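You operate a simulated robot arm through the tools that you are given. There is no shell and no other tool. Be economical: measure what you need, move in short steps, check, and stop when the job is done.

You run a simulated robot arm. Do the job below in one go: nothing can be reset, and whatever is moved stays where it is left.

TASK
Pack the green-band weight in the grey foam case and seal it.
Fine: the pocket by the latch; shut and latch the lid, then one strip of tape; applicator back where it stood. Set down upright: tape applicator.

Only the result counts: the job must be done as asked and must still hold three seconds after the hand-in. Knocking over, shifting, dropping, spilling or breaking anything else fails it. A push-on lid holds only when it is set on centred and level and pressed home; a screw cap is set on level and turned clockwise until tight.

THE ROBOT
A 6-joint arm with a fingered hand, hanging from a carriage that runs on a gantry, over the field with the corners [-234.1, -17.3], [15.9, -18.4], [16.6, 129.6], [-233.4, 130.7] (x, y) and turns from -376 to 311 degrees about z. Base frame: it is fixed where the carriage stands at the start and does not move with it; the origin is on the floor, on the carriage's upright axis, x ahead of it, y to its left, z up; the surface under the hand at the start is at about z = 80. Readings come in cm, degrees, newtons and seconds.
With the tool pointing down near the work surface it reaches from about 10 to 36 cm from the robot's upright axis, wherever it stands. Its first joint turns from -166.0 to 166.0 degrees. Places, roughly: latch of the grey foam case [10, -10, 90]; lid of the grey foam case [0, -40, 100]; pocket by the latch [10, -20, 90]. Payload 3.7 kg.
Tool frame: the origin (TCP) lies between the finger pads and is the grasp point; the fingertips stand 2.6 cm ahead of it; z points along the fingers, y is the line along which they close. The gripper opens to 15.6 cm. The gripper's body begins 7.3 cm behind the TCP. The gripper is a hand of 4 fingers: y runs from the thumb to the fingers, the wrist lies at [0, 0, -23.9] in the tool frame, and closing takes about 1.5 s.
Orientation is told as [roll, pitch, yaw] about the base's x, y, z axes, in that order, counted from this pose: with the fingers straight down and closing along the base's y, the tool's x points along the base's -x, its y along +y and its z along -z.

THE INTERFACE
- The arm moves only by the tool servo_tool. Its argument "targets" is a list of rows, each a list of 2 entries, a list of its own where there are three numbers: the shift along the tool's x, y, z in cm, then the turn, a rotation vector about the tool's x, y, z in degrees. In form: [[[x, y, z], [rx, ry, rz]], ...]. A call has 1 to 20 rows; each row shifts and turns the commanded pose from where the row before left it, along the tool's axes as they then stand. "fingers" is the finger opening in cm, from 0 to 15.6, set as the call begins (left out, the last holds). A row lasts 0.2 s, in which the tool goes at most 5 cm and 8.6 degrees; a call with a longer step from one row to the next is refused whole, and so is a gripper value outside its range. Where a pose cannot be reached the arm comes as near as it can. A force on the tool above 40 N (or 10 N above the force at the start of the call, whichever is more), or a blocked arm, ends the call early, and 0.2 s more pass. The fingers move at their own pace (about 4.5 cm/s each) and stop on an object; they squeeze with about 23 N. The grip force told is the motor's: it shows also when the fingers shut on nothing. Time passes only in rows, and 0.2 s behind the last, so rows that do not move let the fingers close. The reply holds the time, the measured pose of the TCP, the force on the tool along the base axes, the opening and the grip force, in the units named above and with some noise, with the torque about the TCP (base axes, N m) and any sound that the robot's microphone picked up.
- Cameras (640 x 400 px; columns grow to the right, rows downward): "scene" is now at [20.07, -5.56, 180.06]; the picture's right is [-1.00, 0.01, 0.00], its down [0.01, 0.93, -0.36] and it looks along [-0.00, -0.36, -0.93] (base axes); focal length 292 px, centre (320, 200). "wrist" rides on the gripper at [5.8, -5.8, -9.1] in the tool frame; the picture's right is [0.71, 0.71, 0.00], its down [-0.53, 0.53, -0.67] and it looks along [-0.47, 0.47, 0.74] (tool axes); focal length 265 px, centre (320, 200). There is no depth. A picture from a camera that has moved, and an enlarged one, comes with that camera's place and axes in the base frame and with its lens.
- grab_frame(camera): a new picture of that camera. The clock stands still meanwhile.
- lift_body(by): slides the trunk up (or, below 0, down) by that many cm; the arm and the scene camera ride with it, the base frame stays. It gives what a move gives, with no picture.
- drive_base(legs): drives the robot by 1 to 6 legs, each [ahead, left, turn to the left] in cm, cm and degrees, along the robot's own axes; the way and the turn of a leg run together, so that a leg with both is an arc; at most 150 cm and 180 degrees a leg. The arm and the cameras ride along, it lands a little off, and it stops where it bumps. It keeps to its track: a leg is cut to what the track allows. It gives what a move gives.
- curl_fingers(finger1, finger2, finger3, thumb_bend): sets how far each is bent, from 0 (flat) to 1 (curled in); at 0.3 the hand is open as for a grip, at 0.7 the pads meet at the TCP. One left out holds its place. A second passes; each finger stops where it meets its share of the squeeze, and holds until it gets a number again. A gripper value or a shape takes the hand back. It gives what a move gives, with no picture; readings hold the bend of each and the force on the fingers (four entries, about 0 where the hand has none), thumb and palm.
- set_grasp(shape): the hand has 4 fingers and takes this shape, open, in about a second: jaw (thumb against the fingers, like two jaws); tri (thumb and two fingers); tip (a fingertip pinch); poke (one finger out to press); point (the index stretched); flat (the hand flat); cup (the hand cupped); fist (a fist). The gripper value then closes the fingers along that shape, each until it touches; the sizes above hold for jaw. It gives what a move gives, with no picture.
- head_to(pan, tilt): turns the head with the scene camera to pan (to the left, within 155 degrees either way) and tilt (down, from -29 to 69), counted from straight ahead of the robot. It gives what a move gives.
- inspect(camera, box): a new picture of the part [left, top, right, bottom] of that camera's present view, enlarged. The clock stands still meanwhile.
- finish_job(): hands the job in; it is judged then, once.

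Work in short steps. Places have to be worked out from the pictures, the camera data and where the tool is seen: move nearer, look again, correct. Check each grasp and each placing, and mend what went wrong. You have 120 turns and 82 pictures in all, those below and enlarged ones among them. Open the gripper and draw the arm clear of the work before you hand the job in, unless the task says otherwise.

The tools are called after "Request:" as a command line: name --argument value ..., lists and objects as JSON in quotes. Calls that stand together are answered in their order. servo_tool: Moves the arm, as the interface text tells. Its arguments: {"type":"object","properties":{"targets":{"type":"array"},"fingers":{"type":"number"}},"required":["targets"]} The other tools are called the same way: lift_body (by) slides the trunk up or down; set_grasp (shape) gives the hand a shape; curl_fingers (finger1, finger2, finger3, thumb_bend) moves the fingers one by one; drive_base (legs) drives the base; head_to (pan, tilt) turns the head that bears the scene camera; grab_frame (camera) takes a picture; inspect (camera, box) takes an enlarged picture of a part of a camera's view; finish_job () hands the job in.

At the start:

```text
time_s: 0.0
tool_pos: [17.38, -32.87, 99.96]
orientation: [0.0, 0.0, -0.1]
wrist_force: [0.5, -1.0, -0.1]
moment: [0.0, -0.02, 0.01]
finger_gap: 15.58
grip_force: 0.0
shape: jaw
bend: [0.3, 0.3, 0.3, 0.3]
finger forces: [0.0, 0.0, 0.0, 0.1, 0.0, 0.0]
trunk travel left (down, up): [-65.0, 2.9]
robot x, y, heading: [-0.21, 0.11, 0.0]
head pan, tilt: [-90.4, 68.8]
```

scene: 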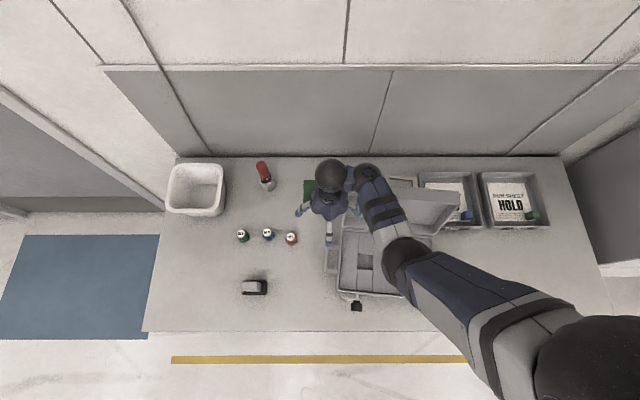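
wrist: 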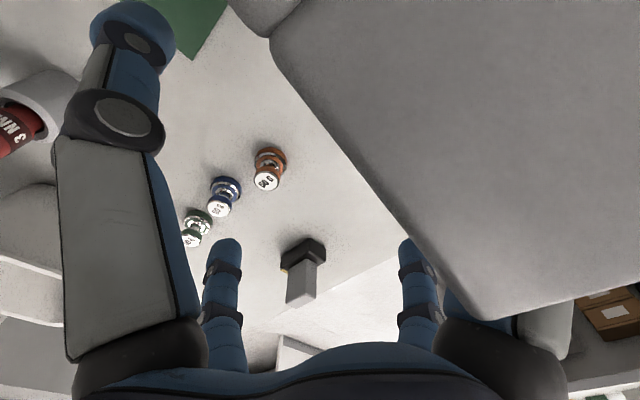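

The scene shows three weights, a tape applicator (black/grey thing), and the grey case partly hidden by the arm. I enlarge the middle to identify things.

Request:
inspect --camera "scene" --box '[220, 150, 320, 310]'

Request:
inspect --camera "scene" --box '[310, 150, 470, 320]'

```text
2.50 times, centred on (270, 230) of scene
camera zoom: at [20.07, -5.56, 180.06], right [-1.0, 0.01, 0.0], down [0.01, 0.93, -0.36], along [0.0, -0.36, -0.93], focal length 731 px, centre (445, 125)
```

zoom: 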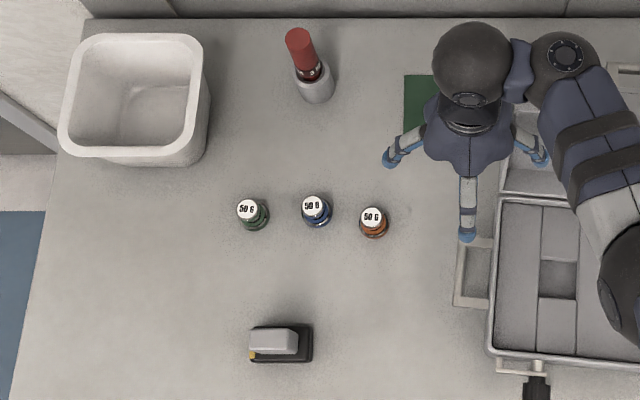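

```text
2.35 times, centred on (390, 235) of scene
camera zoom: at [20.07, -5.56, 180.06], right [-1.0, 0.01, 0.0], down [0.01, 0.93, -0.36], along [0.0, -0.36, -0.93], focal length 688 px, centre (155, 118)
```

zoom: 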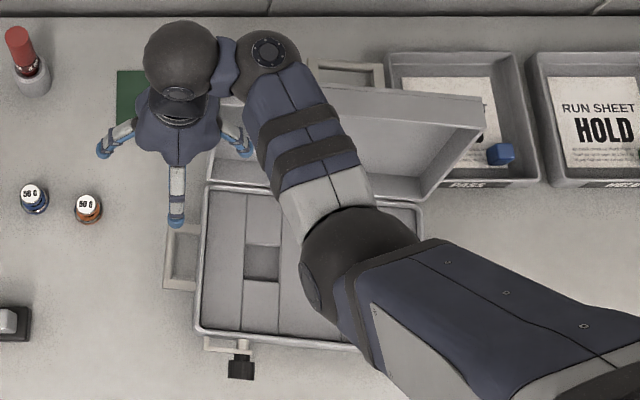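

The arm hides the case. I raise the trunk slightly, drive clear of the lid (ahead, then left), and look from there.

Request:
lift_body --by 2.8

Request:
drive_base --legs '[[14, 0, 0], [0, 40, 0]]'

Request:
head_to --pan -100 --tilt 50

Request:
grab_frame --camera "scene"

```text
time_s: 0.7
tool_pos: [17.25, -32.85, 102.88]
orientation: [0.0, 0.0, 0.0]
wrist_force: [-0.7, -0.5, 0.0]
moment: [0.01, 0.02, -0.02]
finger_gap: 15.59
grip_force: 0.0
shape: jaw
bend: [0.3, 0.3, 0.3, 0.3]
finger forces: [0.0, 0.1, 0.1, 0.0, 0.1, 0.0]
trunk travel left (down, up): [-67.8, 0.1]
robot x, y, heading: [0.08, -0.13, -0.2]
head pan, tilt: [-90.4, 68.8]
```

```text
time_s: 4.1
tool_pos: [31.19, 6.78, 102.82]
orientation: [0.0, -0.1, 0.0]
wrist_force: [-0.4, 0.6, -0.6]
moment: [0.02, 0.0, 0.0]
finger_gap: 15.59
grip_force: 0.0
shape: jaw
bend: [0.3, 0.3, 0.3, 0.3]
finger forces: [0.1, 0.1, 0.0, 0.0, 0.0, 0.0]
trunk travel left (down, up): [-67.8, 0.1]
robot x, y, heading: [13.81, 39.4, 0.1]
head pan, tilt: [-90.4, 68.8]
```

```text
time_s: 5.0
tool_pos: [31.28, 6.75, 102.72]
orientation: [0.0, 0.0, 0.0]
wrist_force: [-0.7, -0.8, 0.6]
moment: [0.01, 0.01, 0.01]
finger_gap: 15.57
grip_force: 0.1
shape: jaw
bend: [0.3, 0.3, 0.3, 0.3]
finger forces: [0.1, 0.1, 0.0, 0.0, 0.0, 0.1]
trunk travel left (down, up): [-67.8, 0.1]
robot x, y, heading: [14.26, 39.47, 0.1]
head pan, tilt: [-100.0, 50.0]
```

```text
77 pictures are left
camera scene: at [32.63, 32.07, 185.05], right [-0.98, 0.17, 0.0], down [0.13, 0.76, -0.64], along [-0.11, -0.63, -0.77], focal length 292 px, centre (320, 200)
```

scene: 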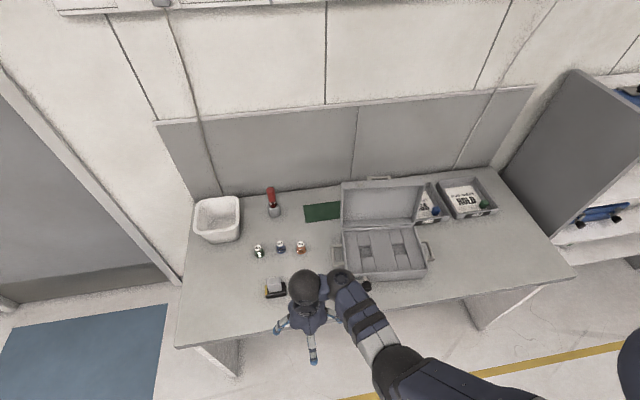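

Case now visible. I enlarge it and the applicator.

Request:
inspect --camera "scene" --box '[320, 170, 448, 300]'

Request:
inspect --camera "scene" --box '[240, 230, 320, 310]'

```text
3.08 times, centred on (384, 235) of scene
camera zoom: at [32.63, 32.07, 185.05], right [-0.98, 0.17, 0.0], down [0.13, 0.76, -0.64], along [-0.11, -0.63, -0.77], focal length 900 px, centre (123, 92)
```

zoom: 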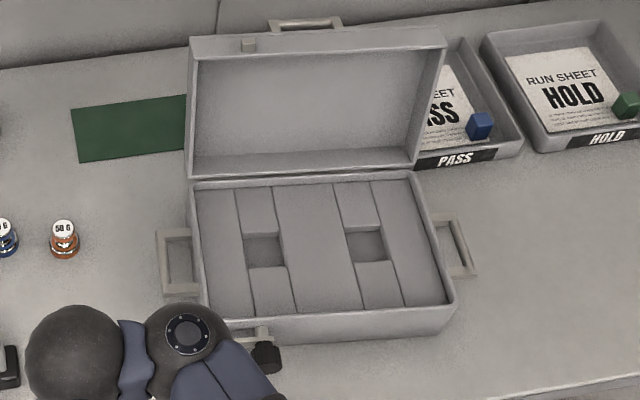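

```text
5.00 times, centred on (280, 270) of scene
camera zoom: at [32.63, 32.07, 185.05], right [-0.98, 0.17, 0.0], down [0.13, 0.76, -0.64], along [-0.11, -0.63, -0.77], focal length 1462 px, centre (520, -150)
```

zoom: 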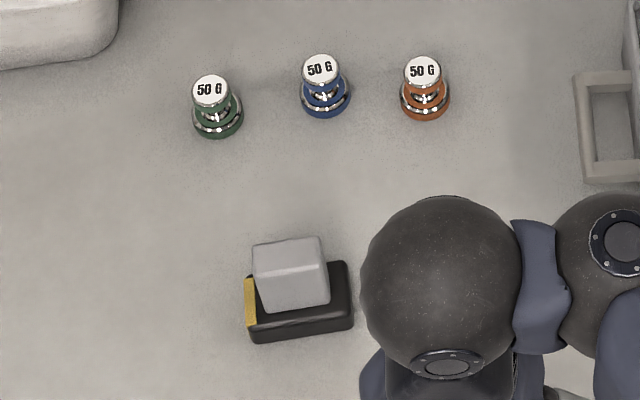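

The green weight is at about (46.4, -29.4), applicator at about (42, -13), pocket by the latch at about (6, -20). I look at the hand's own geometry before using it.

Request:
inspect --camera "scene" --box '[260, 260, 360, 370]'

Request:
grab_frame --camera "wrist"

```text
3.64 times, centred on (310, 315) of scene
camera zoom: at [32.63, 32.07, 185.05], right [-0.98, 0.17, 0.0], down [0.13, 0.76, -0.64], along [-0.11, -0.63, -0.77], focal length 1063 px, centre (356, -218)
```

zoom: 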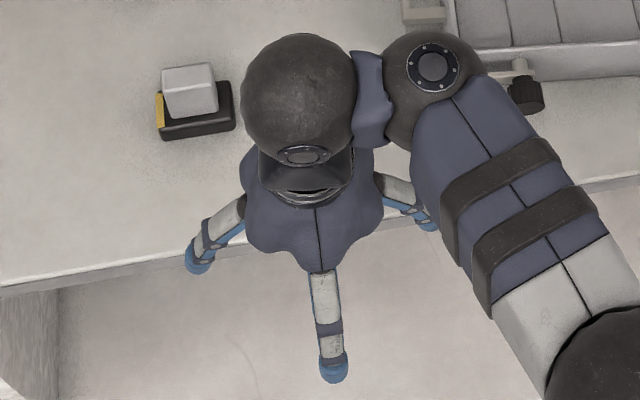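

```text
73 pictures are left
camera wrist: at [25.42, 0.99, 111.96], right [-0.71, 0.71, 0.0], down [0.53, 0.53, 0.67], along [0.47, 0.47, -0.74], focal length 265 px, centre (320, 200)
```

wrist: 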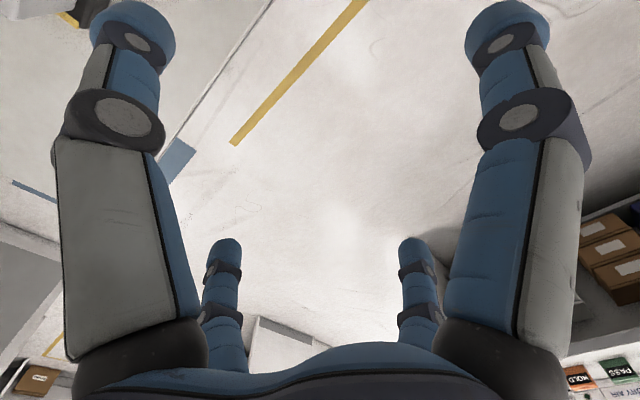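

The four fingers sit in a cross around the TCP. I bring the arm to the forward-right side and drive to stand beside the green weight, high above it.

Request:
servo_tool --targets '[[[-2.7, 3.9, 0], [0, 0, 0]], [[-2.7, 3.9, 0], [0, 0, 0]], [[-2.7, 3.9, 0], [0, 0, 0]], [[-2.7, 3.9, 0], [0, 0, 0]], [[-2.7, 3.7, 0], [0, 0, 0]]]' --fingers 6

Request:
drive_base --legs '[[1.5, -55.3, 0]]'

Request:
grab_frame --camera "wrist"

Request:
grab_frame --camera "scene"

```text
time_s: 6.2
tool_pos: [45.09, 25.85, 102.05]
orientation: [0.0, 0.0, 0.0]
wrist_force: [-1.5, -0.7, -0.7]
moment: [0.01, -0.03, 0.02]
finger_gap: 6.02
grip_force: 0.0
shape: jaw
bend: [0.42, 0.42, 0.42, 0.7]
finger forces: [0.0, 0.0, 0.0, 0.0, 0.0, 0.0]
out of reach, approached as far as the arm can: row 2, 3
trunk travel left (down, up): [-67.8, 0.1]
robot x, y, heading: [13.5, 39.69, -0.3]
head pan, tilt: [-100.0, 50.0]
```

```text
time_s: 9.4
tool_pos: [46.71, -30.13, 102.07]
orientation: [-0.1, 0.0, 0.2]
wrist_force: [0.1, -0.5, -0.9]
moment: [0.01, 0.02, 0.0]
finger_gap: 6.05
grip_force: 0.0
shape: jaw
bend: [0.42, 0.42, 0.42, 0.7]
finger forces: [0.1, 0.1, 0.1, 0.1, 0.1, 0.1]
trunk travel left (down, up): [-67.8, 0.1]
robot x, y, heading: [15.96, -16.77, 0.0]
head pan, tilt: [-100.0, 50.0]
```

```text
72 pictures are left
camera wrist: at [41.03, -35.9, 111.24], right [-0.71, 0.7, 0.0], down [0.52, 0.53, 0.67], along [0.47, 0.47, -0.74], focal length 265 px, centre (320, 200)
```

wrist: 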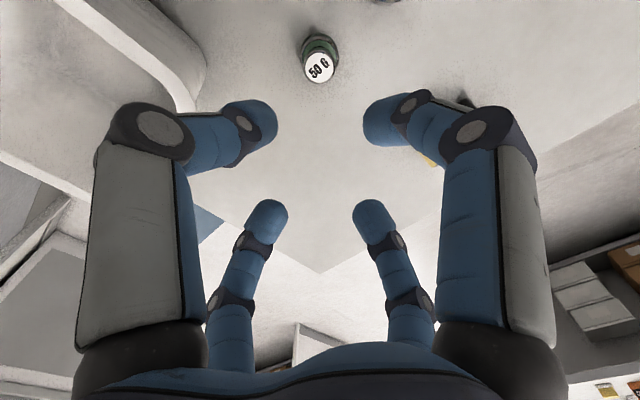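

```text
71 pictures are left
camera scene: at [34.38, -23.95, 185.06], right [-0.99, 0.17, 0.0], down [0.13, 0.76, -0.64], along [-0.11, -0.63, -0.77], focal length 292 px, centre (320, 200)
```

scene: 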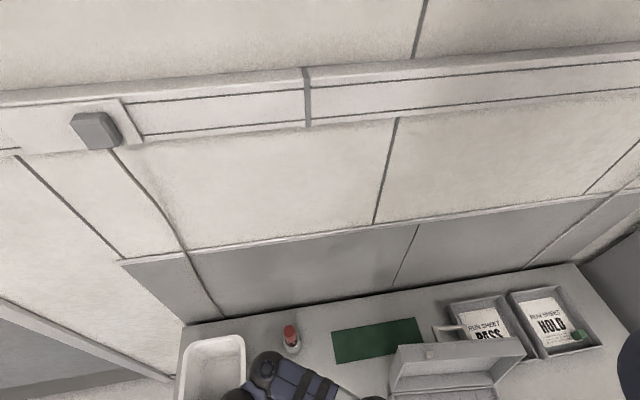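

The weight appears just about below the hand, near (46, -31). I lower 9 cm and look again.

Request:
servo_tool --targets '[[[0, 0, 4.5], [0, 0, 0]], [[0, 0, 4.5], [0, 0, 0]]]'

Request:
grab_frame --camera "wrist"

Request:
head_to --pan -60 --tilt 68

Request:
grab_frame --camera "scene"

```text
time_s: 10.0
tool_pos: [46.76, -30.07, 92.94]
orientation: [-0.1, -0.1, 0.5]
wrist_force: [-0.4, 0.9, -0.5]
moment: [-0.03, -0.03, 0.0]
finger_gap: 6.01
grip_force: 0.1
shape: jaw
bend: [0.42, 0.42, 0.42, 0.7]
finger forces: [0.0, 0.0, 0.1, 0.0, 0.0, 0.1]
out of reach, approached as far as the arm can: row 1
trunk travel left (down, up): [-67.8, 0.1]
robot x, y, heading: [15.64, -16.49, 0.3]
head pan, tilt: [-100.0, 50.0]
```

```text
70 pictures are left
camera wrist: at [41.08, -35.89, 101.97], right [-0.71, 0.7, 0.0], down [0.52, 0.53, 0.67], along [0.47, 0.48, -0.74], focal length 265 px, centre (320, 200)
```

wrist: 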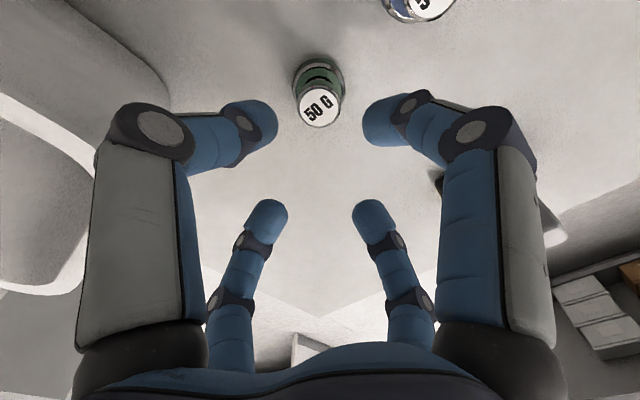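

```text
time_s: 11.0
tool_pos: [46.8, -29.97, 92.96]
orientation: [0.1, 0.0, 0.5]
wrist_force: [0.3, 0.5, -0.6]
moment: [-0.03, -0.01, -0.03]
finger_gap: 6.02
grip_force: 0.1
shape: jaw
bend: [0.42, 0.42, 0.42, 0.7]
finger forces: [0.0, 0.0, 0.0, 0.0, 0.0, 0.0]
trunk travel left (down, up): [-67.8, 0.1]
robot x, y, heading: [15.34, -16.74, 0.2]
head pan, tilt: [-60.0, 68.0]
```

```text
69 pictures are left
camera scene: at [38.54, -21.28, 182.94], right [-0.86, -0.5, 0.0], down [-0.47, 0.8, -0.38], along [0.19, -0.32, -0.93], focal length 292 px, centre (320, 200)
```

scene: 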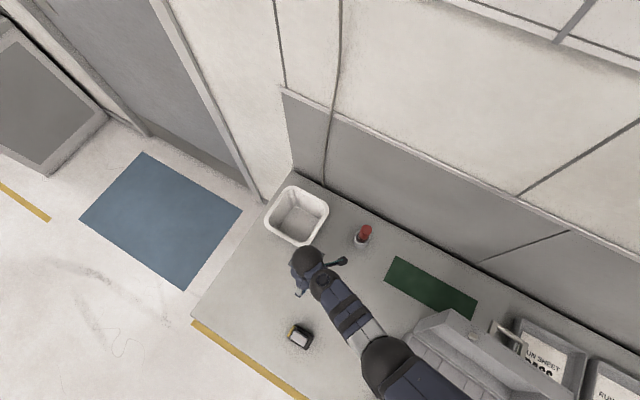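

Triangulating the two wrist views puts the weight top at (46.3, -30.65, 84.2). I correct sideways and go down to TCP z≈86.5, then look.

Request:
servo_tool --targets '[[[0.5, -0.65, 0], [0, 0, 0]], [[0, 0, 3.5], [0, 0, 0]], [[0, 0, 3.0], [0, 0, 0]]]'

Request:
grab_frame --camera "wrist"

```text
time_s: 11.8
tool_pos: [46.26, -30.81, 86.73]
orientation: [0.0, 0.0, 0.3]
wrist_force: [0.1, 1.8, -1.0]
moment: [-0.06, -0.07, 0.0]
finger_gap: 5.97
grip_force: 0.1
shape: jaw
bend: [0.42, 0.42, 0.42, 0.7]
finger forces: [0.0, 0.0, 0.0, 0.1, 0.0, 0.0]
trunk travel left (down, up): [-67.8, 0.1]
robot x, y, heading: [15.39, -16.49, 0.3]
head pan, tilt: [-60.0, 68.0]
```

```text
68 pictures are left
camera wrist: at [40.43, -36.57, 95.85], right [-0.71, 0.7, 0.0], down [0.52, 0.53, 0.67], along [0.47, 0.47, -0.74], focal length 265 px, centre (320, 200)
```

wrist: 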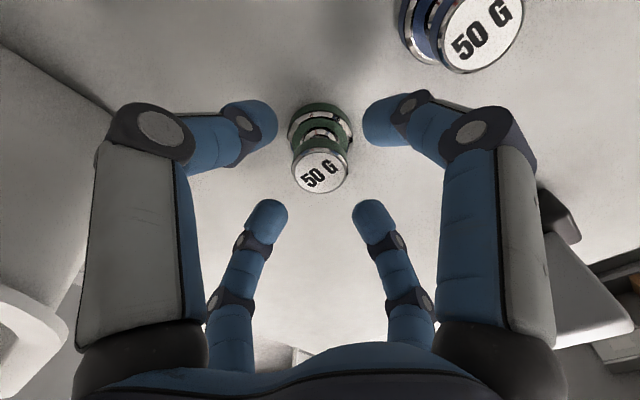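

Centred. I go down 1.7 cm and close on the knob.

Request:
servo_tool --targets '[[[0, 0, 1.7], [0, 0, 0]]]'

Request:
servo_tool --targets '[[[0, 0, 0], [0, 0, 0]], [[0, 0, 0], [0, 0, 0]], [[0, 0, 0], [0, 0, 0]], [[0, 0, 0], [0, 0, 0]], [[0, 0, 0], [0, 0, 0]], [[0, 0, 0], [0, 0, 0]]]' --fingers 0.5

Request:
grab_frame --camera "wrist"

```text
time_s: 12.2
tool_pos: [45.58, -30.41, 86.3]
orientation: [0.0, 0.0, 0.4]
wrist_force: [0.5, 0.4, -0.2]
moment: [0.0, 0.01, 0.03]
finger_gap: 6.01
grip_force: 0.1
shape: jaw
bend: [0.42, 0.42, 0.42, 0.7]
finger forces: [0.1, 0.0, 0.1, 0.0, 0.0, 0.0]
out of reach, approached as far as the arm can: row 1
trunk travel left (down, up): [-67.8, 0.1]
robot x, y, heading: [15.48, -16.4, 0.2]
head pan, tilt: [-60.0, 68.0]
```

```text
time_s: 13.6
tool_pos: [45.53, -30.33, 86.3]
orientation: [-0.1, -0.1, 0.3]
wrist_force: [0.2, -0.2, -0.3]
moment: [0.04, 0.03, -0.01]
finger_gap: 2.57
grip_force: 23.0
shape: jaw
bend: [0.75, 0.75, 0.77, 0.7]
finger forces: [19.5, 19.9, 20.4, 0.1, 20.4, 0.0]
trunk travel left (down, up): [-67.8, 0.1]
robot x, y, heading: [15.96, -16.36, 0.5]
head pan, tilt: [-60.0, 68.0]
```

```text
67 pictures are left
camera wrist: at [39.73, -36.17, 95.45], right [-0.71, 0.7, 0.0], down [0.52, 0.53, 0.67], along [0.47, 0.47, -0.74], focal length 265 px, centre (320, 200)
```

wrist: 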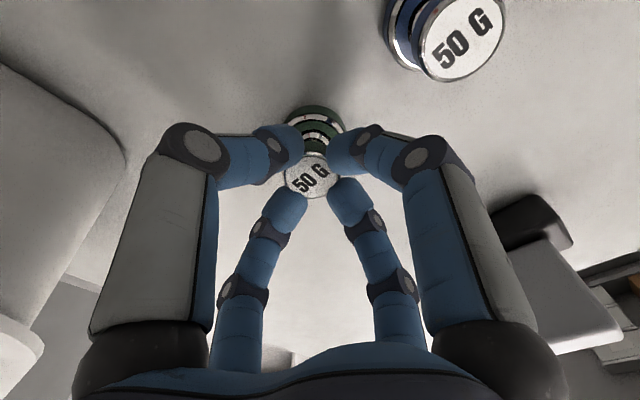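

The knob is gripped at its top (gap 2.57, 23 N). I lift gently and check.

Request:
servo_tool --targets '[[[0, 0, -1], [0, 0, 0]], [[0, 0, -2], [0, 0, 0]], [[0, 0, -3], [0, 0, 0]]]'

Request:
grab_frame --camera "wrist"

```text
time_s: 14.4
tool_pos: [45.34, -30.34, 92.42]
orientation: [0.0, 0.1, 0.3]
wrist_force: [0.2, 0.0, -0.1]
moment: [0.01, 0.04, -0.01]
finger_gap: 2.56
grip_force: 22.9
shape: jaw
bend: [0.75, 0.75, 0.77, 0.7]
finger forces: [19.5, 19.8, 20.4, 0.0, 20.7, 0.0]
trunk travel left (down, up): [-67.8, 0.1]
robot x, y, heading: [15.82, -16.48, 0.5]
head pan, tilt: [-60.0, 68.0]
```

```text
66 pictures are left
camera wrist: at [39.61, -36.09, 101.51], right [-0.71, 0.7, 0.0], down [0.52, 0.53, 0.67], along [0.47, 0.48, -0.74], focal length 265 px, centre (320, 200)
```

wrist: 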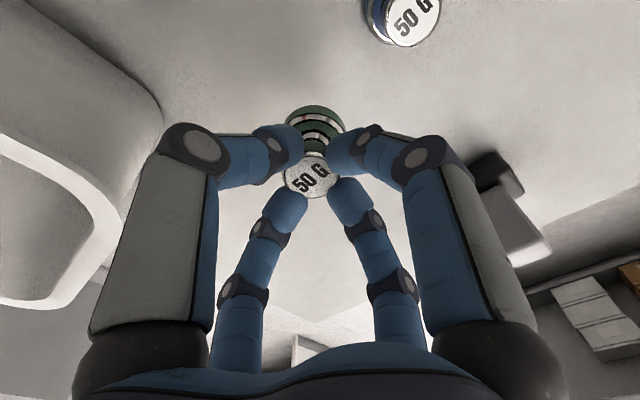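

The weight is held firmly. I raise it, drive away from the table edge, swing the arm to point right, and come in front of the case.

Request:
servo_tool --targets '[[[0, 0, -4.5], [0, 0, 0]], [[0, 0, -4.5], [0, 0, 0]]]'

Request:
drive_base --legs '[[0, 40, 0]]'

Request:
servo_tool --targets '[[[3.5, -2.8, 0], [0, 0, 0]], [[3.5, -2.8, 0], [0, 0, 0]], [[3.5, -2.8, 0], [0, 0, 0]], [[3.5, -2.8, 0], [0, 0, 0]], [[3.5, -2.8, 0], [0, 0, 0]]]'

Request:
drive_base --legs '[[-21.8, 0, 0]]'

Request:
head_to --pan -90 --tilt 60

Request:
grab_frame --camera "scene"

Request:
grab_frame --camera "wrist"

```text
time_s: 15.0
tool_pos: [45.36, -30.42, 101.29]
orientation: [0.0, 0.1, 0.3]
wrist_force: [0.7, 0.8, -1.3]
moment: [0.01, 0.0, 0.02]
finger_gap: 2.58
grip_force: 22.5
shape: jaw
bend: [0.75, 0.75, 0.77, 0.7]
finger forces: [19.5, 19.7, 20.3, 0.0, 20.8, 0.1]
trunk travel left (down, up): [-67.8, 0.1]
robot x, y, heading: [15.79, -16.85, 0.1]
head pan, tilt: [-60.0, 68.0]
```

```text
time_s: 17.6
tool_pos: [45.2, 10.18, 101.29]
orientation: [0.0, 0.0, 0.3]
wrist_force: [0.4, 0.0, -1.2]
moment: [0.0, -0.03, 0.0]
finger_gap: 2.56
grip_force: 23.0
shape: jaw
bend: [0.75, 0.75, 0.77, 0.7]
finger forces: [19.5, 19.8, 20.3, 0.1, 20.8, 0.1]
trunk travel left (down, up): [-67.8, 0.1]
robot x, y, heading: [14.83, 24.43, 0.3]
head pan, tilt: [-60.0, 68.0]
```

```text
time_s: 18.8
tool_pos: [27.78, -3.83, 101.37]
orientation: [0.1, 0.0, 0.4]
wrist_force: [-0.3, 0.1, 0.2]
moment: [-0.04, 0.01, 0.01]
finger_gap: 2.52
grip_force: 23.0
shape: jaw
bend: [0.75, 0.75, 0.77, 0.7]
finger forces: [19.5, 19.8, 20.4, 0.0, 20.8, 0.1]
trunk travel left (down, up): [-67.8, 0.1]
robot x, y, heading: [15.41, 24.01, 0.1]
head pan, tilt: [-60.0, 68.0]
```

```text
time_s: 20.4
tool_pos: [6.15, -3.93, 101.37]
orientation: [-0.1, 0.0, 0.1]
wrist_force: [1.0, -0.3, -0.6]
moment: [0.01, -0.04, 0.0]
finger_gap: 2.56
grip_force: 22.8
shape: jaw
bend: [0.75, 0.75, 0.77, 0.7]
finger forces: [19.4, 19.7, 20.3, 0.0, 20.8, 0.0]
trunk travel left (down, up): [-67.8, 0.1]
robot x, y, heading: [-6.56, 24.31, 0.1]
head pan, tilt: [-60.0, 68.0]
```

```text
time_s: 21.4
tool_pos: [6.04, -4.01, 101.28]
orientation: [0.0, 0.0, 0.1]
wrist_force: [0.2, 0.1, 0.0]
moment: [0.0, 0.0, 0.02]
finger_gap: 2.57
grip_force: 23.7
shape: jaw
bend: [0.75, 0.75, 0.77, 0.7]
finger forces: [19.5, 19.7, 20.4, 0.1, 20.8, 0.0]
trunk travel left (down, up): [-67.8, 0.1]
robot x, y, heading: [-6.26, 24.09, -0.0]
head pan, tilt: [-90.0, 60.0]
```

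```text
65 pictures are left
camera scene: at [13.81, 17.5, 183.8], right [-1.0, 0.0, 0.0], down [0.0, 0.87, -0.5], along [0.0, -0.5, -0.87], focal length 292 px, centre (320, 200)
```

scene: 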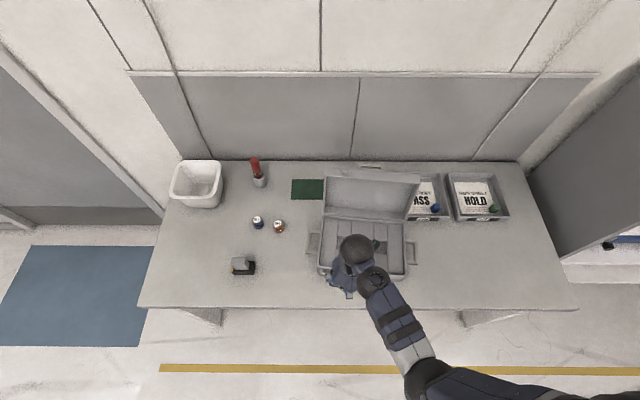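

```text
64 pictures are left
camera wrist: at [0.26, -9.77, 110.48], right [-0.71, 0.71, 0.0], down [0.53, 0.53, 0.67], along [0.47, 0.47, -0.74], focal length 265 px, centre (320, 200)
```

wrist: 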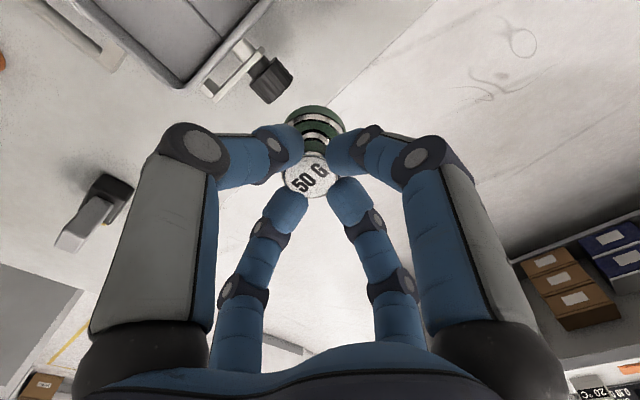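

A good view of the latch; I enlarge it, then move over the pocket.

Request:
inspect --camera "wrist" --box '[150, 20, 310, 120]'

Request:
drive_base --legs '[[0, -10, 0]]'

Request:
grab_frame --camera "wrist"

```text
4.00 times, centred on (230, 70) of wrist
camera zoom: at [0.26, -9.77, 110.48], right [-0.71, 0.71, 0.0], down [0.53, 0.53, 0.67], along [0.47, 0.47, -0.74], focal length 1062 px, centre (680, 720)
```

zoom: 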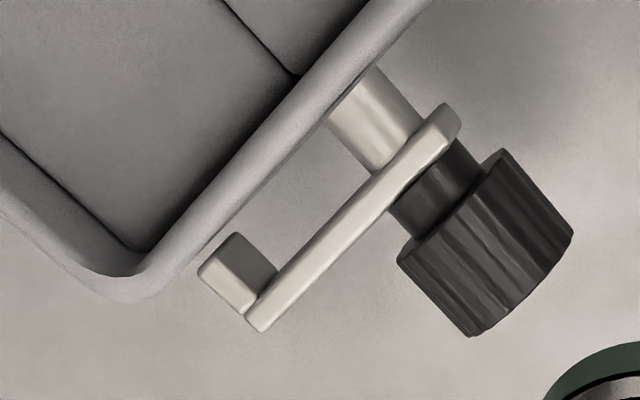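

```text
time_s: 22.5
tool_pos: [6.1, -13.74, 101.35]
orientation: [-0.1, 0.1, 0.2]
wrist_force: [0.4, 0.4, -0.3]
moment: [-0.03, -0.01, -0.02]
finger_gap: 2.54
grip_force: 22.9
shape: jaw
bend: [0.75, 0.75, 0.77, 0.7]
finger forces: [19.5, 19.7, 20.4, 0.0, 20.8, 0.0]
trunk travel left (down, up): [-67.8, 0.1]
robot x, y, heading: [-6.5, 14.41, -0.1]
head pan, tilt: [-90.0, 60.0]
```

```text
62 pictures are left
camera wrist: at [0.29, -19.57, 110.47], right [-0.71, 0.71, 0.0], down [0.53, 0.53, 0.67], along [0.47, 0.47, -0.74], focal length 265 px, centre (320, 200)
```

wrist: 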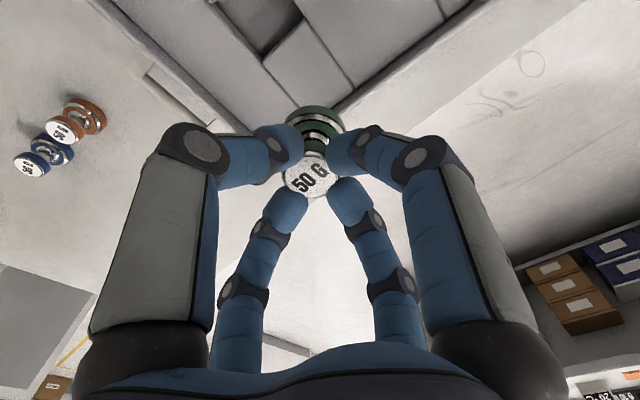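

Latch is a black turning knob (axis along y) with a swing bar. I go on 6 cm toward the pocket and look.

Request:
drive_base --legs '[[0, -6, 0]]'

Request:
grab_frame --camera "wrist"

Request:
inspect --camera "scene" --box '[280, 160, 460, 340]'

```text
time_s: 23.5
tool_pos: [6.14, -19.69, 101.25]
orientation: [0.0, 0.0, 0.1]
wrist_force: [1.1, -1.1, 0.3]
moment: [-0.04, -0.01, 0.02]
finger_gap: 2.54
grip_force: 22.9
shape: jaw
bend: [0.75, 0.75, 0.77, 0.7]
finger forces: [19.6, 19.6, 20.3, 0.1, 20.9, 0.0]
trunk travel left (down, up): [-67.8, 0.1]
robot x, y, heading: [-6.4, 8.48, -0.0]
head pan, tilt: [-90.0, 60.0]
```

```text
61 pictures are left
camera wrist: at [0.31, -25.47, 110.46], right [-0.71, 0.71, 0.0], down [0.53, 0.53, 0.67], along [0.47, 0.47, -0.74], focal length 265 px, centre (320, 200)
```

wrist: 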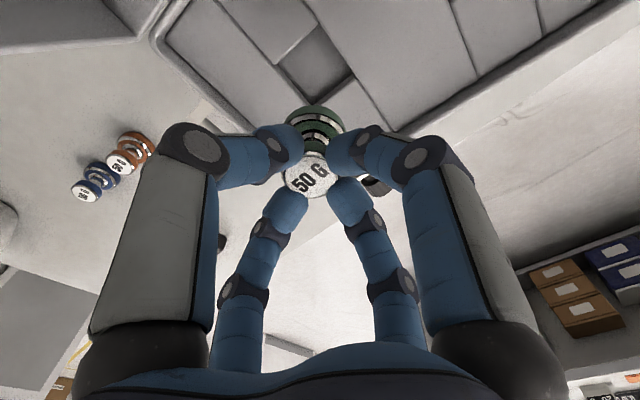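

```text
2.22 times, centred on (370, 250) of scene
camera zoom: at [13.84, 1.78, 183.8], right [-1.0, 0.0, 0.0], down [0.0, 0.87, -0.5], along [0.0, -0.5, -0.87], focal length 650 px, centre (209, 89)
```

zoom: 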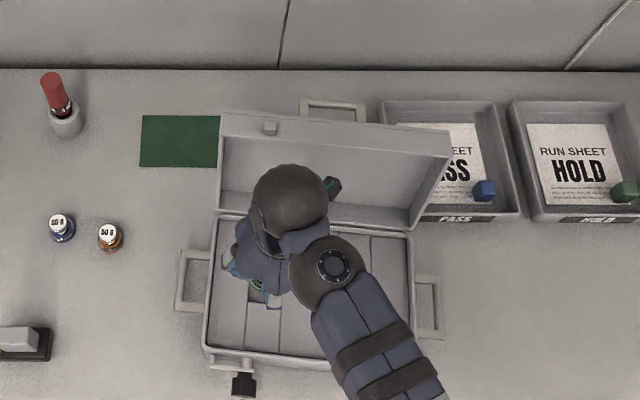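

Pocket centre triangulates to about (5.4, -21.0), rim near z≈85.5; the weight hangs about (+0.3, -0.3) off the TCP. I shift and lower to bring the weight just above the rim.

Request:
servo_tool --targets '[[[1.05, -1.0, 0], [0, 0, 0]], [[0, 0, 3.5], [0, 0, 0]], [[0, 0, 3.5], [0, 0, 0]]]'

Request:
grab_frame --camera "wrist"

```text
time_s: 24.3
tool_pos: [5.32, -20.52, 94.42]
orientation: [0.0, 0.0, 0.0]
wrist_force: [-0.7, -0.3, 0.1]
moment: [0.0, -0.01, -0.03]
finger_gap: 2.56
grip_force: 23.0
shape: jaw
bend: [0.75, 0.75, 0.77, 0.7]
finger forces: [19.5, 19.7, 20.6, 0.0, 20.8, 0.0]
trunk travel left (down, up): [-67.8, 0.1]
robot x, y, heading: [-6.29, 8.62, -0.2]
head pan, tilt: [-90.0, 60.0]
```

```text
59 pictures are left
camera wrist: at [-0.58, -26.31, 103.46], right [-0.71, 0.71, 0.0], down [0.53, 0.53, 0.67], along [0.47, 0.47, -0.74], focal length 265 px, centre (320, 200)
```

wrist: 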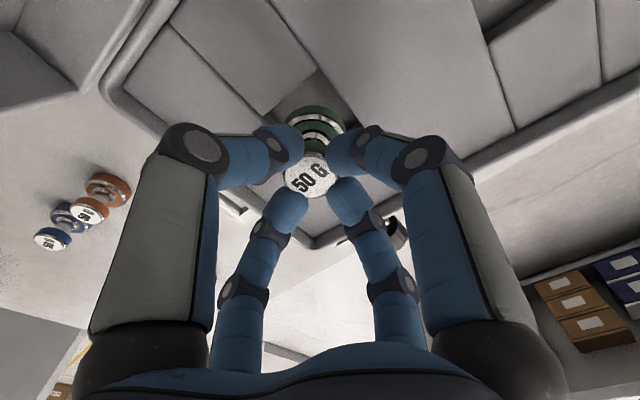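

Request:
inspect --camera "wrist" --box '[240, 50, 400, 150]'

```text
4.00 times, centred on (320, 100) of wrist
camera zoom: at [-0.58, -26.31, 103.46], right [-0.71, 0.71, 0.0], down [0.53, 0.53, 0.67], along [0.47, 0.47, -0.74], focal length 1062 px, centre (320, 600)
```

zoom: 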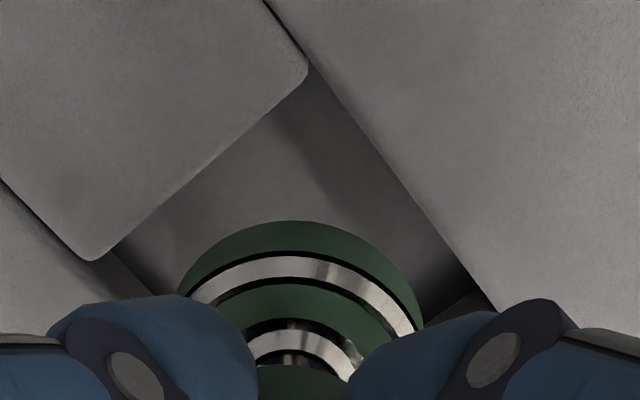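

The weight's centre is about (5.4, -20.8) versus pocket centre (5.5, -20.5). I nudge and lower in small steps, watching the force.

Request:
servo_tool --targets '[[[-0.1, 0.25, 0], [0, 0, 0]], [[0, 0, 1.5], [0, 0, 0]], [[0, 0, 1.5], [0, 0, 0]], [[0, 0, 1], [0, 0, 0]], [[0, 0, 1], [0, 0, 0]]]'

Request:
inspect --camera "wrist" --box '[220, 40, 420, 240]'

```text
time_s: 25.3
tool_pos: [5.31, -20.92, 91.07]
orientation: [-0.2, 0.0, 0.1]
wrist_force: [-4.2, 9.0, 32.1]
moment: [0.17, 0.01, 0.01]
finger_gap: 2.81
grip_force: 22.7
shape: jaw
bend: [0.76, 0.76, 0.78, 0.67]
finger forces: [27.3, 26.7, 26.3, 0.1, 23.7, 0.0]
trunk travel left (down, up): [-67.8, 0.1]
robot x, y, heading: [-6.22, 8.25, 0.2]
head pan, tilt: [-90.0, 60.0]
stopped in row 4: the force on the tool passed its limit at 53 N (the readings are from after the stop); the commanded pose is now the measured one
```

```text
2.00 times, centred on (320, 140) of wrist
camera zoom: at [-0.55, -26.51, 100.22], right [-0.71, 0.71, 0.0], down [0.52, 0.53, 0.67], along [0.47, 0.47, -0.75], focal length 531 px, centre (320, 320)
```

zoom: 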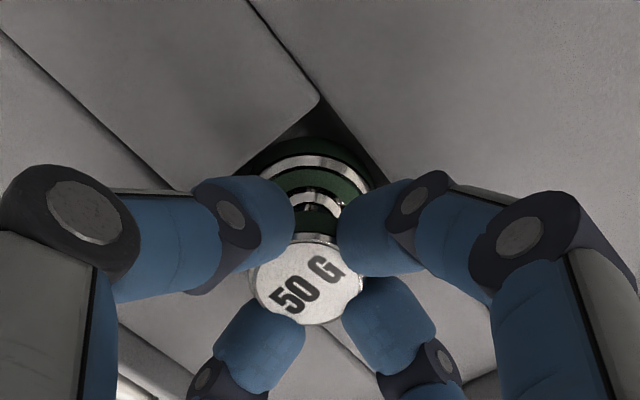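

Contact at weight bottom ≈ 84.8. I look closely to tell floor contact from rim contact.

Request:
inspect --camera "scene" --box '[320, 195, 410, 265]'

Request:
inspect --camera "wrist" --box '[270, 80, 360, 180]'

```text
5.71 times, centred on (365, 230) of scene
camera zoom: at [13.82, 1.8, 183.86], right [-1.0, 0.0, 0.0], down [0.0, 0.87, -0.5], along [0.0, -0.5, -0.87], focal length 1671 px, centre (63, 29)
```

zoom: 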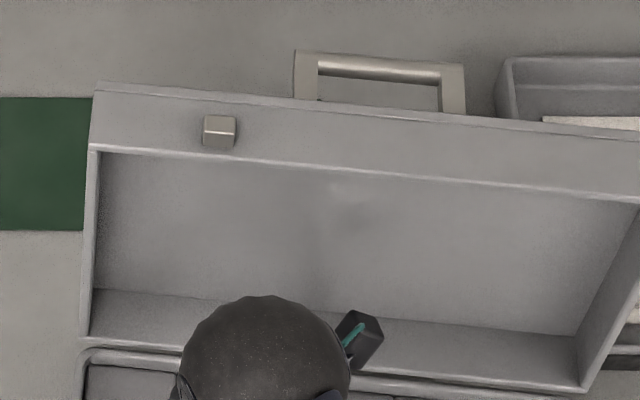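

```text
4.00 times, centred on (315, 130) of wrist
camera zoom: at [-0.55, -26.51, 100.22], right [-0.71, 0.71, 0.0], down [0.52, 0.53, 0.67], along [0.47, 0.47, -0.75], focal length 1062 px, centre (340, 480)
```

zoom: 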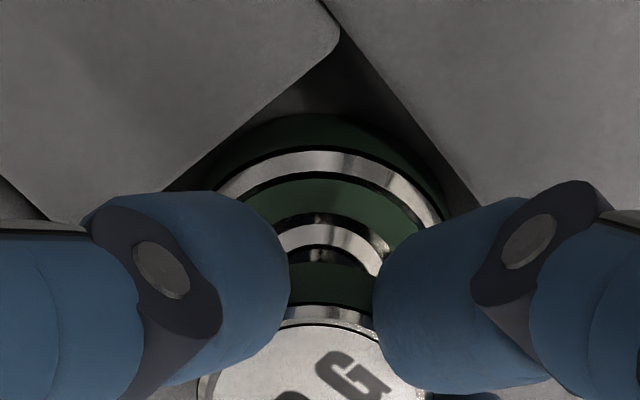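

The weight seems inside the pocket but close to the -y wall. I raise 0.6, shift +y 0.5, and lower gently again to test the floor height.

Request:
servo_tool --targets '[[[0, 0, -0.8], [0, 0, 0]], [[0, 0.5, 0], [0, 0, 0]], [[0, 0, 0], [0, 0, 0]], [[0, 0, 0.4], [0, 0, 0]], [[0, 0, 0.4], [0, 0, 0]], [[0, 0, 0.2], [0, 0, 0]], [[0, 0, 0.2], [0, 0, 0]]]'

Request:
inspect --camera "wrist" --box '[270, 80, 370, 180]'

```text
time_s: 26.7
tool_pos: [5.34, -20.55, 91.02]
orientation: [-0.2, 0.0, 0.2]
wrist_force: [-4.2, 8.9, 35.6]
moment: [0.15, 0.03, 0.0]
finger_gap: 2.8
grip_force: 23.1
shape: jaw
bend: [0.76, 0.76, 0.78, 0.67]
finger forces: [27.8, 28.4, 26.0, 0.0, 24.2, 0.0]
trunk travel left (down, up): [-67.8, 0.1]
robot x, y, heading: [-6.27, 8.63, -0.1]
head pan, tilt: [-90.0, 60.0]
stopped in row 6: the force on the tool passed its limit at 48 N (the readings are from after the stop); the commanded pose is now the measured one
```

```text
4.00 times, centred on (320, 130) of wrist
camera zoom: at [-0.52, -26.16, 100.2], right [-0.71, 0.71, 0.0], down [0.52, 0.53, 0.67], along [0.47, 0.47, -0.75], focal length 1062 px, centre (320, 480)
```

zoom: 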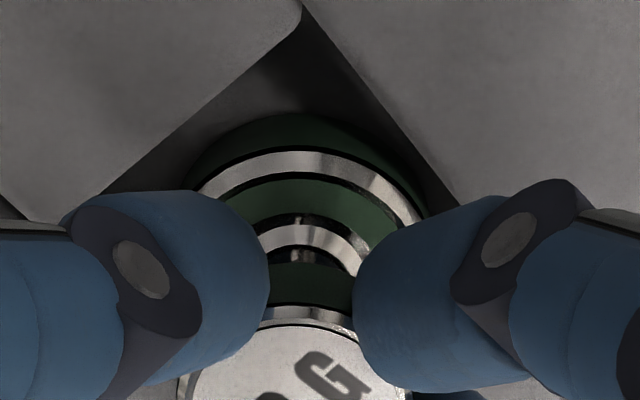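

Same height again, with clearance visible on both near sides, so this is the pocket floor. I relieve the pressure and open.

Request:
servo_tool --targets '[[[0, 0, -0.25], [0, 0, 0]], [[0, 0, 0], [0, 0, 0]]]'

Request:
servo_tool --targets '[[[0, 0, 0], [0, 0, 0]], [[0, 0, 0], [0, 0, 0]], [[0, 0, 0], [0, 0, 0]], [[0, 0, 0], [0, 0, 0]], [[0, 0, -2], [0, 0, 0]], [[0, 0, -4], [0, 0, 0]], [[0, 0, -4], [0, 0, 0]]]' --fingers 6

Request:
grab_frame --camera "wrist"

```text
time_s: 27.3
tool_pos: [5.32, -20.36, 91.16]
orientation: [-0.3, -0.1, 0.1]
wrist_force: [-1.0, 0.3, 11.6]
moment: [-0.02, 0.02, -0.03]
finger_gap: 2.76
grip_force: 22.8
shape: jaw
bend: [0.76, 0.76, 0.78, 0.68]
finger forces: [23.5, 22.3, 23.9, 0.0, 23.5, 0.1]
trunk travel left (down, up): [-67.8, 0.1]
robot x, y, heading: [-6.44, 8.67, 0.0]
head pan, tilt: [-90.0, 60.0]
```

```text
time_s: 28.9
tool_pos: [5.27, -20.06, 101.15]
orientation: [-0.1, 0.0, 0.0]
wrist_force: [0.3, -0.5, 0.0]
moment: [-0.01, -0.02, -0.02]
finger_gap: 5.98
grip_force: 0.0
shape: jaw
bend: [0.43, 0.43, 0.43, 0.7]
finger forces: [0.0, 0.0, 0.0, 0.1, 0.1, 0.0]
trunk travel left (down, up): [-67.8, 0.1]
robot x, y, heading: [-6.45, 8.36, -0.1]
head pan, tilt: [-90.0, 60.0]
```

```text
53 pictures are left
camera wrist: at [-0.42, -25.81, 110.25], right [-0.71, 0.71, 0.0], down [0.53, 0.53, 0.67], along [0.47, 0.47, -0.75], focal length 265 px, centre (320, 200)
```

wrist: 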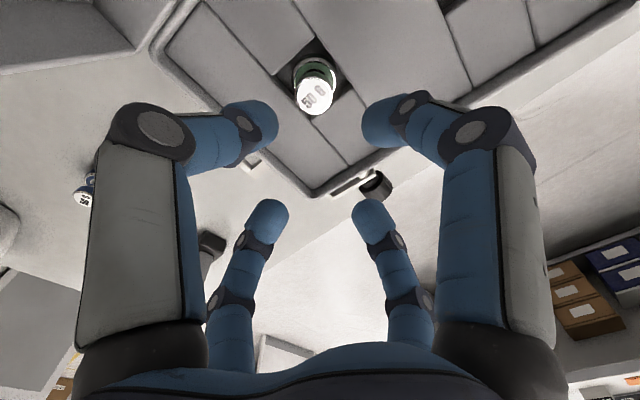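

Request:
inspect --camera "wrist" --box '[240, 20, 400, 120]'

```text
4.00 times, centred on (320, 70) of wrist
camera zoom: at [-0.42, -25.81, 110.25], right [-0.71, 0.71, 0.0], down [0.53, 0.53, 0.67], along [0.47, 0.47, -0.75], focal length 1062 px, centre (320, 720)
```

zoom: 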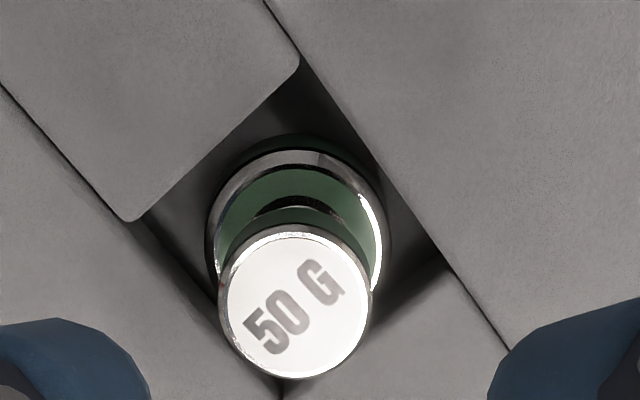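

The weight stands upright in the latch-side pocket. Next, the lid: it leans back about 13°, its top at roughly (y −36…−40, z≈106). I raise the tool to see whether I can pass over it.

Request:
servo_tool --targets '[[[0, 0, -4], [0, 0, 0]], [[0, 0, -4], [0, 0, 0]], [[0, 0, -4], [0, 0, 0]], [[0, 0, 0], [0, 0, 0]]]' --fingers 0

Request:
grab_frame --camera "wrist"

```text
time_s: 29.9
tool_pos: [5.3, -20.37, 111.86]
orientation: [-0.3, -0.1, 0.1]
wrist_force: [0.0, 0.6, 0.6]
moment: [-0.02, -0.02, 0.01]
finger_gap: 0.01
grip_force: 9.1
shape: jaw
bend: [0.7, 0.7, 0.7, 0.7]
finger forces: [0.0, 0.0, 0.0, 0.0, 0.1, 0.0]
out of reach, approached as far as the arm can: row 3
trunk travel left (down, up): [-67.8, 0.1]
robot x, y, heading: [-6.14, 8.43, 0.1]
head pan, tilt: [-90.0, 60.0]
```

```text
51 pictures are left
camera wrist: at [-0.63, -26.01, 121.06], right [-0.71, 0.71, -0.01], down [0.52, 0.53, 0.67], along [0.47, 0.47, -0.75], focal length 265 px, centre (320, 200)
```

wrist: 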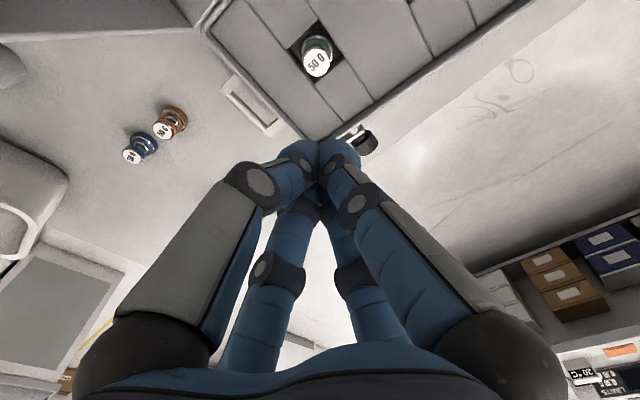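

At z≈112 the fingertips barely clear the lid; I go around its +x end instead, then extend and lower behind it.

Request:
drive_base --legs '[[17, 0, 0], [0, -25.3, 0]]'

Request:
servo_tool --targets '[[[0, -2, 2], [0, 0, 0]], [[0, -1.5, 4], [0, 0, 0]], [[0, 0, 4], [0, 0, 0]]]'

Request:
head_to --pan -110 --tilt 69

Request:
grab_frame --camera "scene"

Request:
grab_frame --camera "wrist"

```text
time_s: 32.8
tool_pos: [22.3, -45.84, 111.91]
orientation: [-0.3, -0.1, 0.2]
wrist_force: [0.2, -0.4, -0.1]
moment: [0.05, 0.0, 0.0]
finger_gap: 0.0
grip_force: 22.4
shape: jaw
bend: [0.7, 0.7, 0.7, 0.7]
finger forces: [0.0, 0.0, 0.1, 0.0, 0.0, 0.1]
trunk travel left (down, up): [-67.8, 0.1]
robot x, y, heading: [10.7, -17.46, 0.2]
head pan, tilt: [-90.0, 60.0]
```

```text
time_s: 33.6
tool_pos: [22.46, -49.54, 101.95]
orientation: [-0.4, -0.1, 0.2]
wrist_force: [-0.3, -0.2, 0.3]
moment: [0.02, 0.04, 0.01]
finger_gap: 0.01
grip_force: 22.9
shape: jaw
bend: [0.7, 0.7, 0.7, 0.7]
finger forces: [0.0, 0.1, 0.0, 0.1, 0.0, 0.1]
trunk travel left (down, up): [-67.8, 0.1]
robot x, y, heading: [10.67, -17.03, 0.1]
head pan, tilt: [-90.0, 60.0]
```

```text
time_s: 34.4
tool_pos: [22.53, -49.64, 102.15]
orientation: [-0.2, -0.1, 0.1]
wrist_force: [-0.3, 0.0, -0.2]
moment: [0.0, 0.04, 0.0]
finger_gap: 0.0
grip_force: 23.2
shape: jaw
bend: [0.7, 0.7, 0.7, 0.7]
finger forces: [0.1, 0.1, 0.1, 0.0, 0.0, 0.0]
trunk travel left (down, up): [-67.8, 0.1]
robot x, y, heading: [10.9, -17.16, 0.0]
head pan, tilt: [-110.0, 68.8]
```

```text
50 pictures are left
camera scene: at [29.1, -22.27, 182.86], right [-0.94, 0.34, 0.0], down [0.31, 0.88, -0.36], along [-0.12, -0.34, -0.93], focal length 292 px, centre (320, 200)
```

scene: 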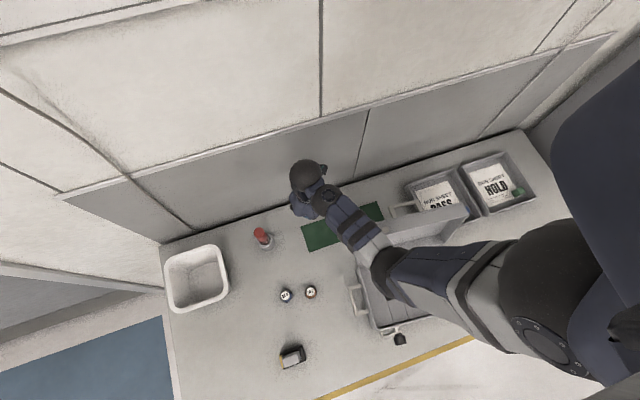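

```text
49 pictures are left
camera wrist: at [16.74, -55.25, 111.23], right [-0.71, 0.7, -0.01], down [0.52, 0.53, 0.67], along [0.47, 0.47, -0.75], focal length 265 px, centre (320, 200)
```

wrist: 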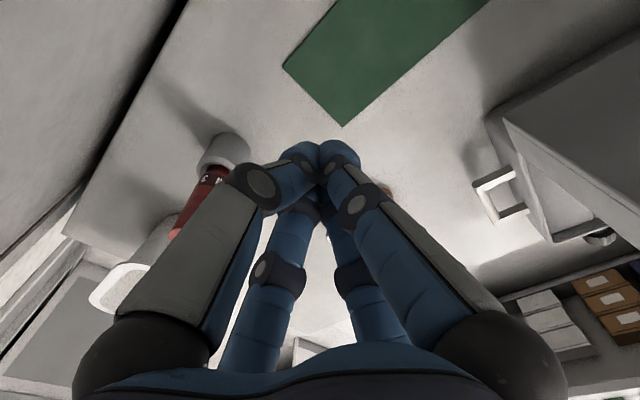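

Hand is beyond the lid. I drive back so the fingers stand behind the lid at x≈6.5.

Request:
drive_base --legs '[[-16, 0, 0]]'

Request:
grab_frame --camera "wrist"

Request:
grab_frame --camera "scene"

```text
time_s: 35.8
tool_pos: [6.57, -49.61, 101.96]
orientation: [-0.3, -0.2, 0.1]
wrist_force: [0.8, -0.1, 0.2]
moment: [0.01, -0.03, 0.0]
finger_gap: 0.01
grip_force: 22.9
shape: jaw
bend: [0.7, 0.7, 0.7, 0.7]
finger forces: [0.1, 0.0, 0.0, 0.1, 0.1, 0.0]
trunk travel left (down, up): [-67.8, 0.1]
robot x, y, heading: [-5.08, -17.42, 0.2]
head pan, tilt: [-110.0, 68.8]
```

```text
48 pictures are left
camera wrist: at [0.68, -55.32, 111.22], right [-0.71, 0.71, -0.01], down [0.52, 0.53, 0.67], along [0.47, 0.47, -0.75], focal length 265 px, centre (320, 200)
```

wrist: 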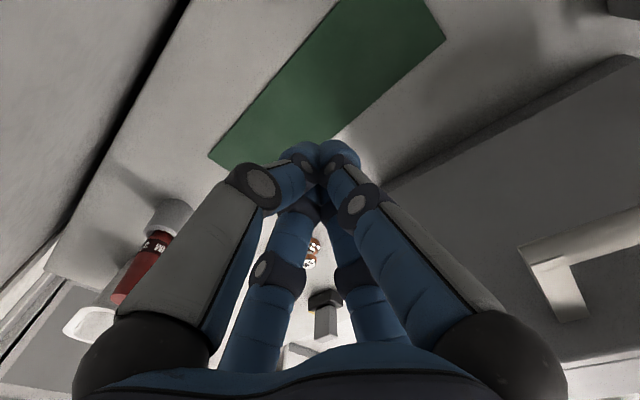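

```text
47 pictures are left
camera scene: at [13.08, -22.34, 182.86], right [-0.94, 0.34, 0.0], down [0.32, 0.88, -0.36], along [-0.12, -0.34, -0.93], focal length 292 px, centre (320, 200)
```

scene: 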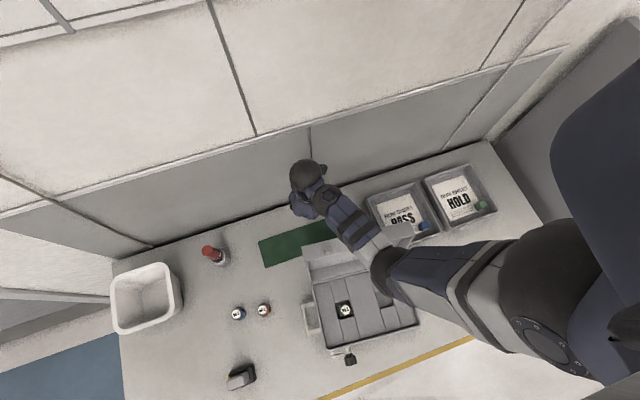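

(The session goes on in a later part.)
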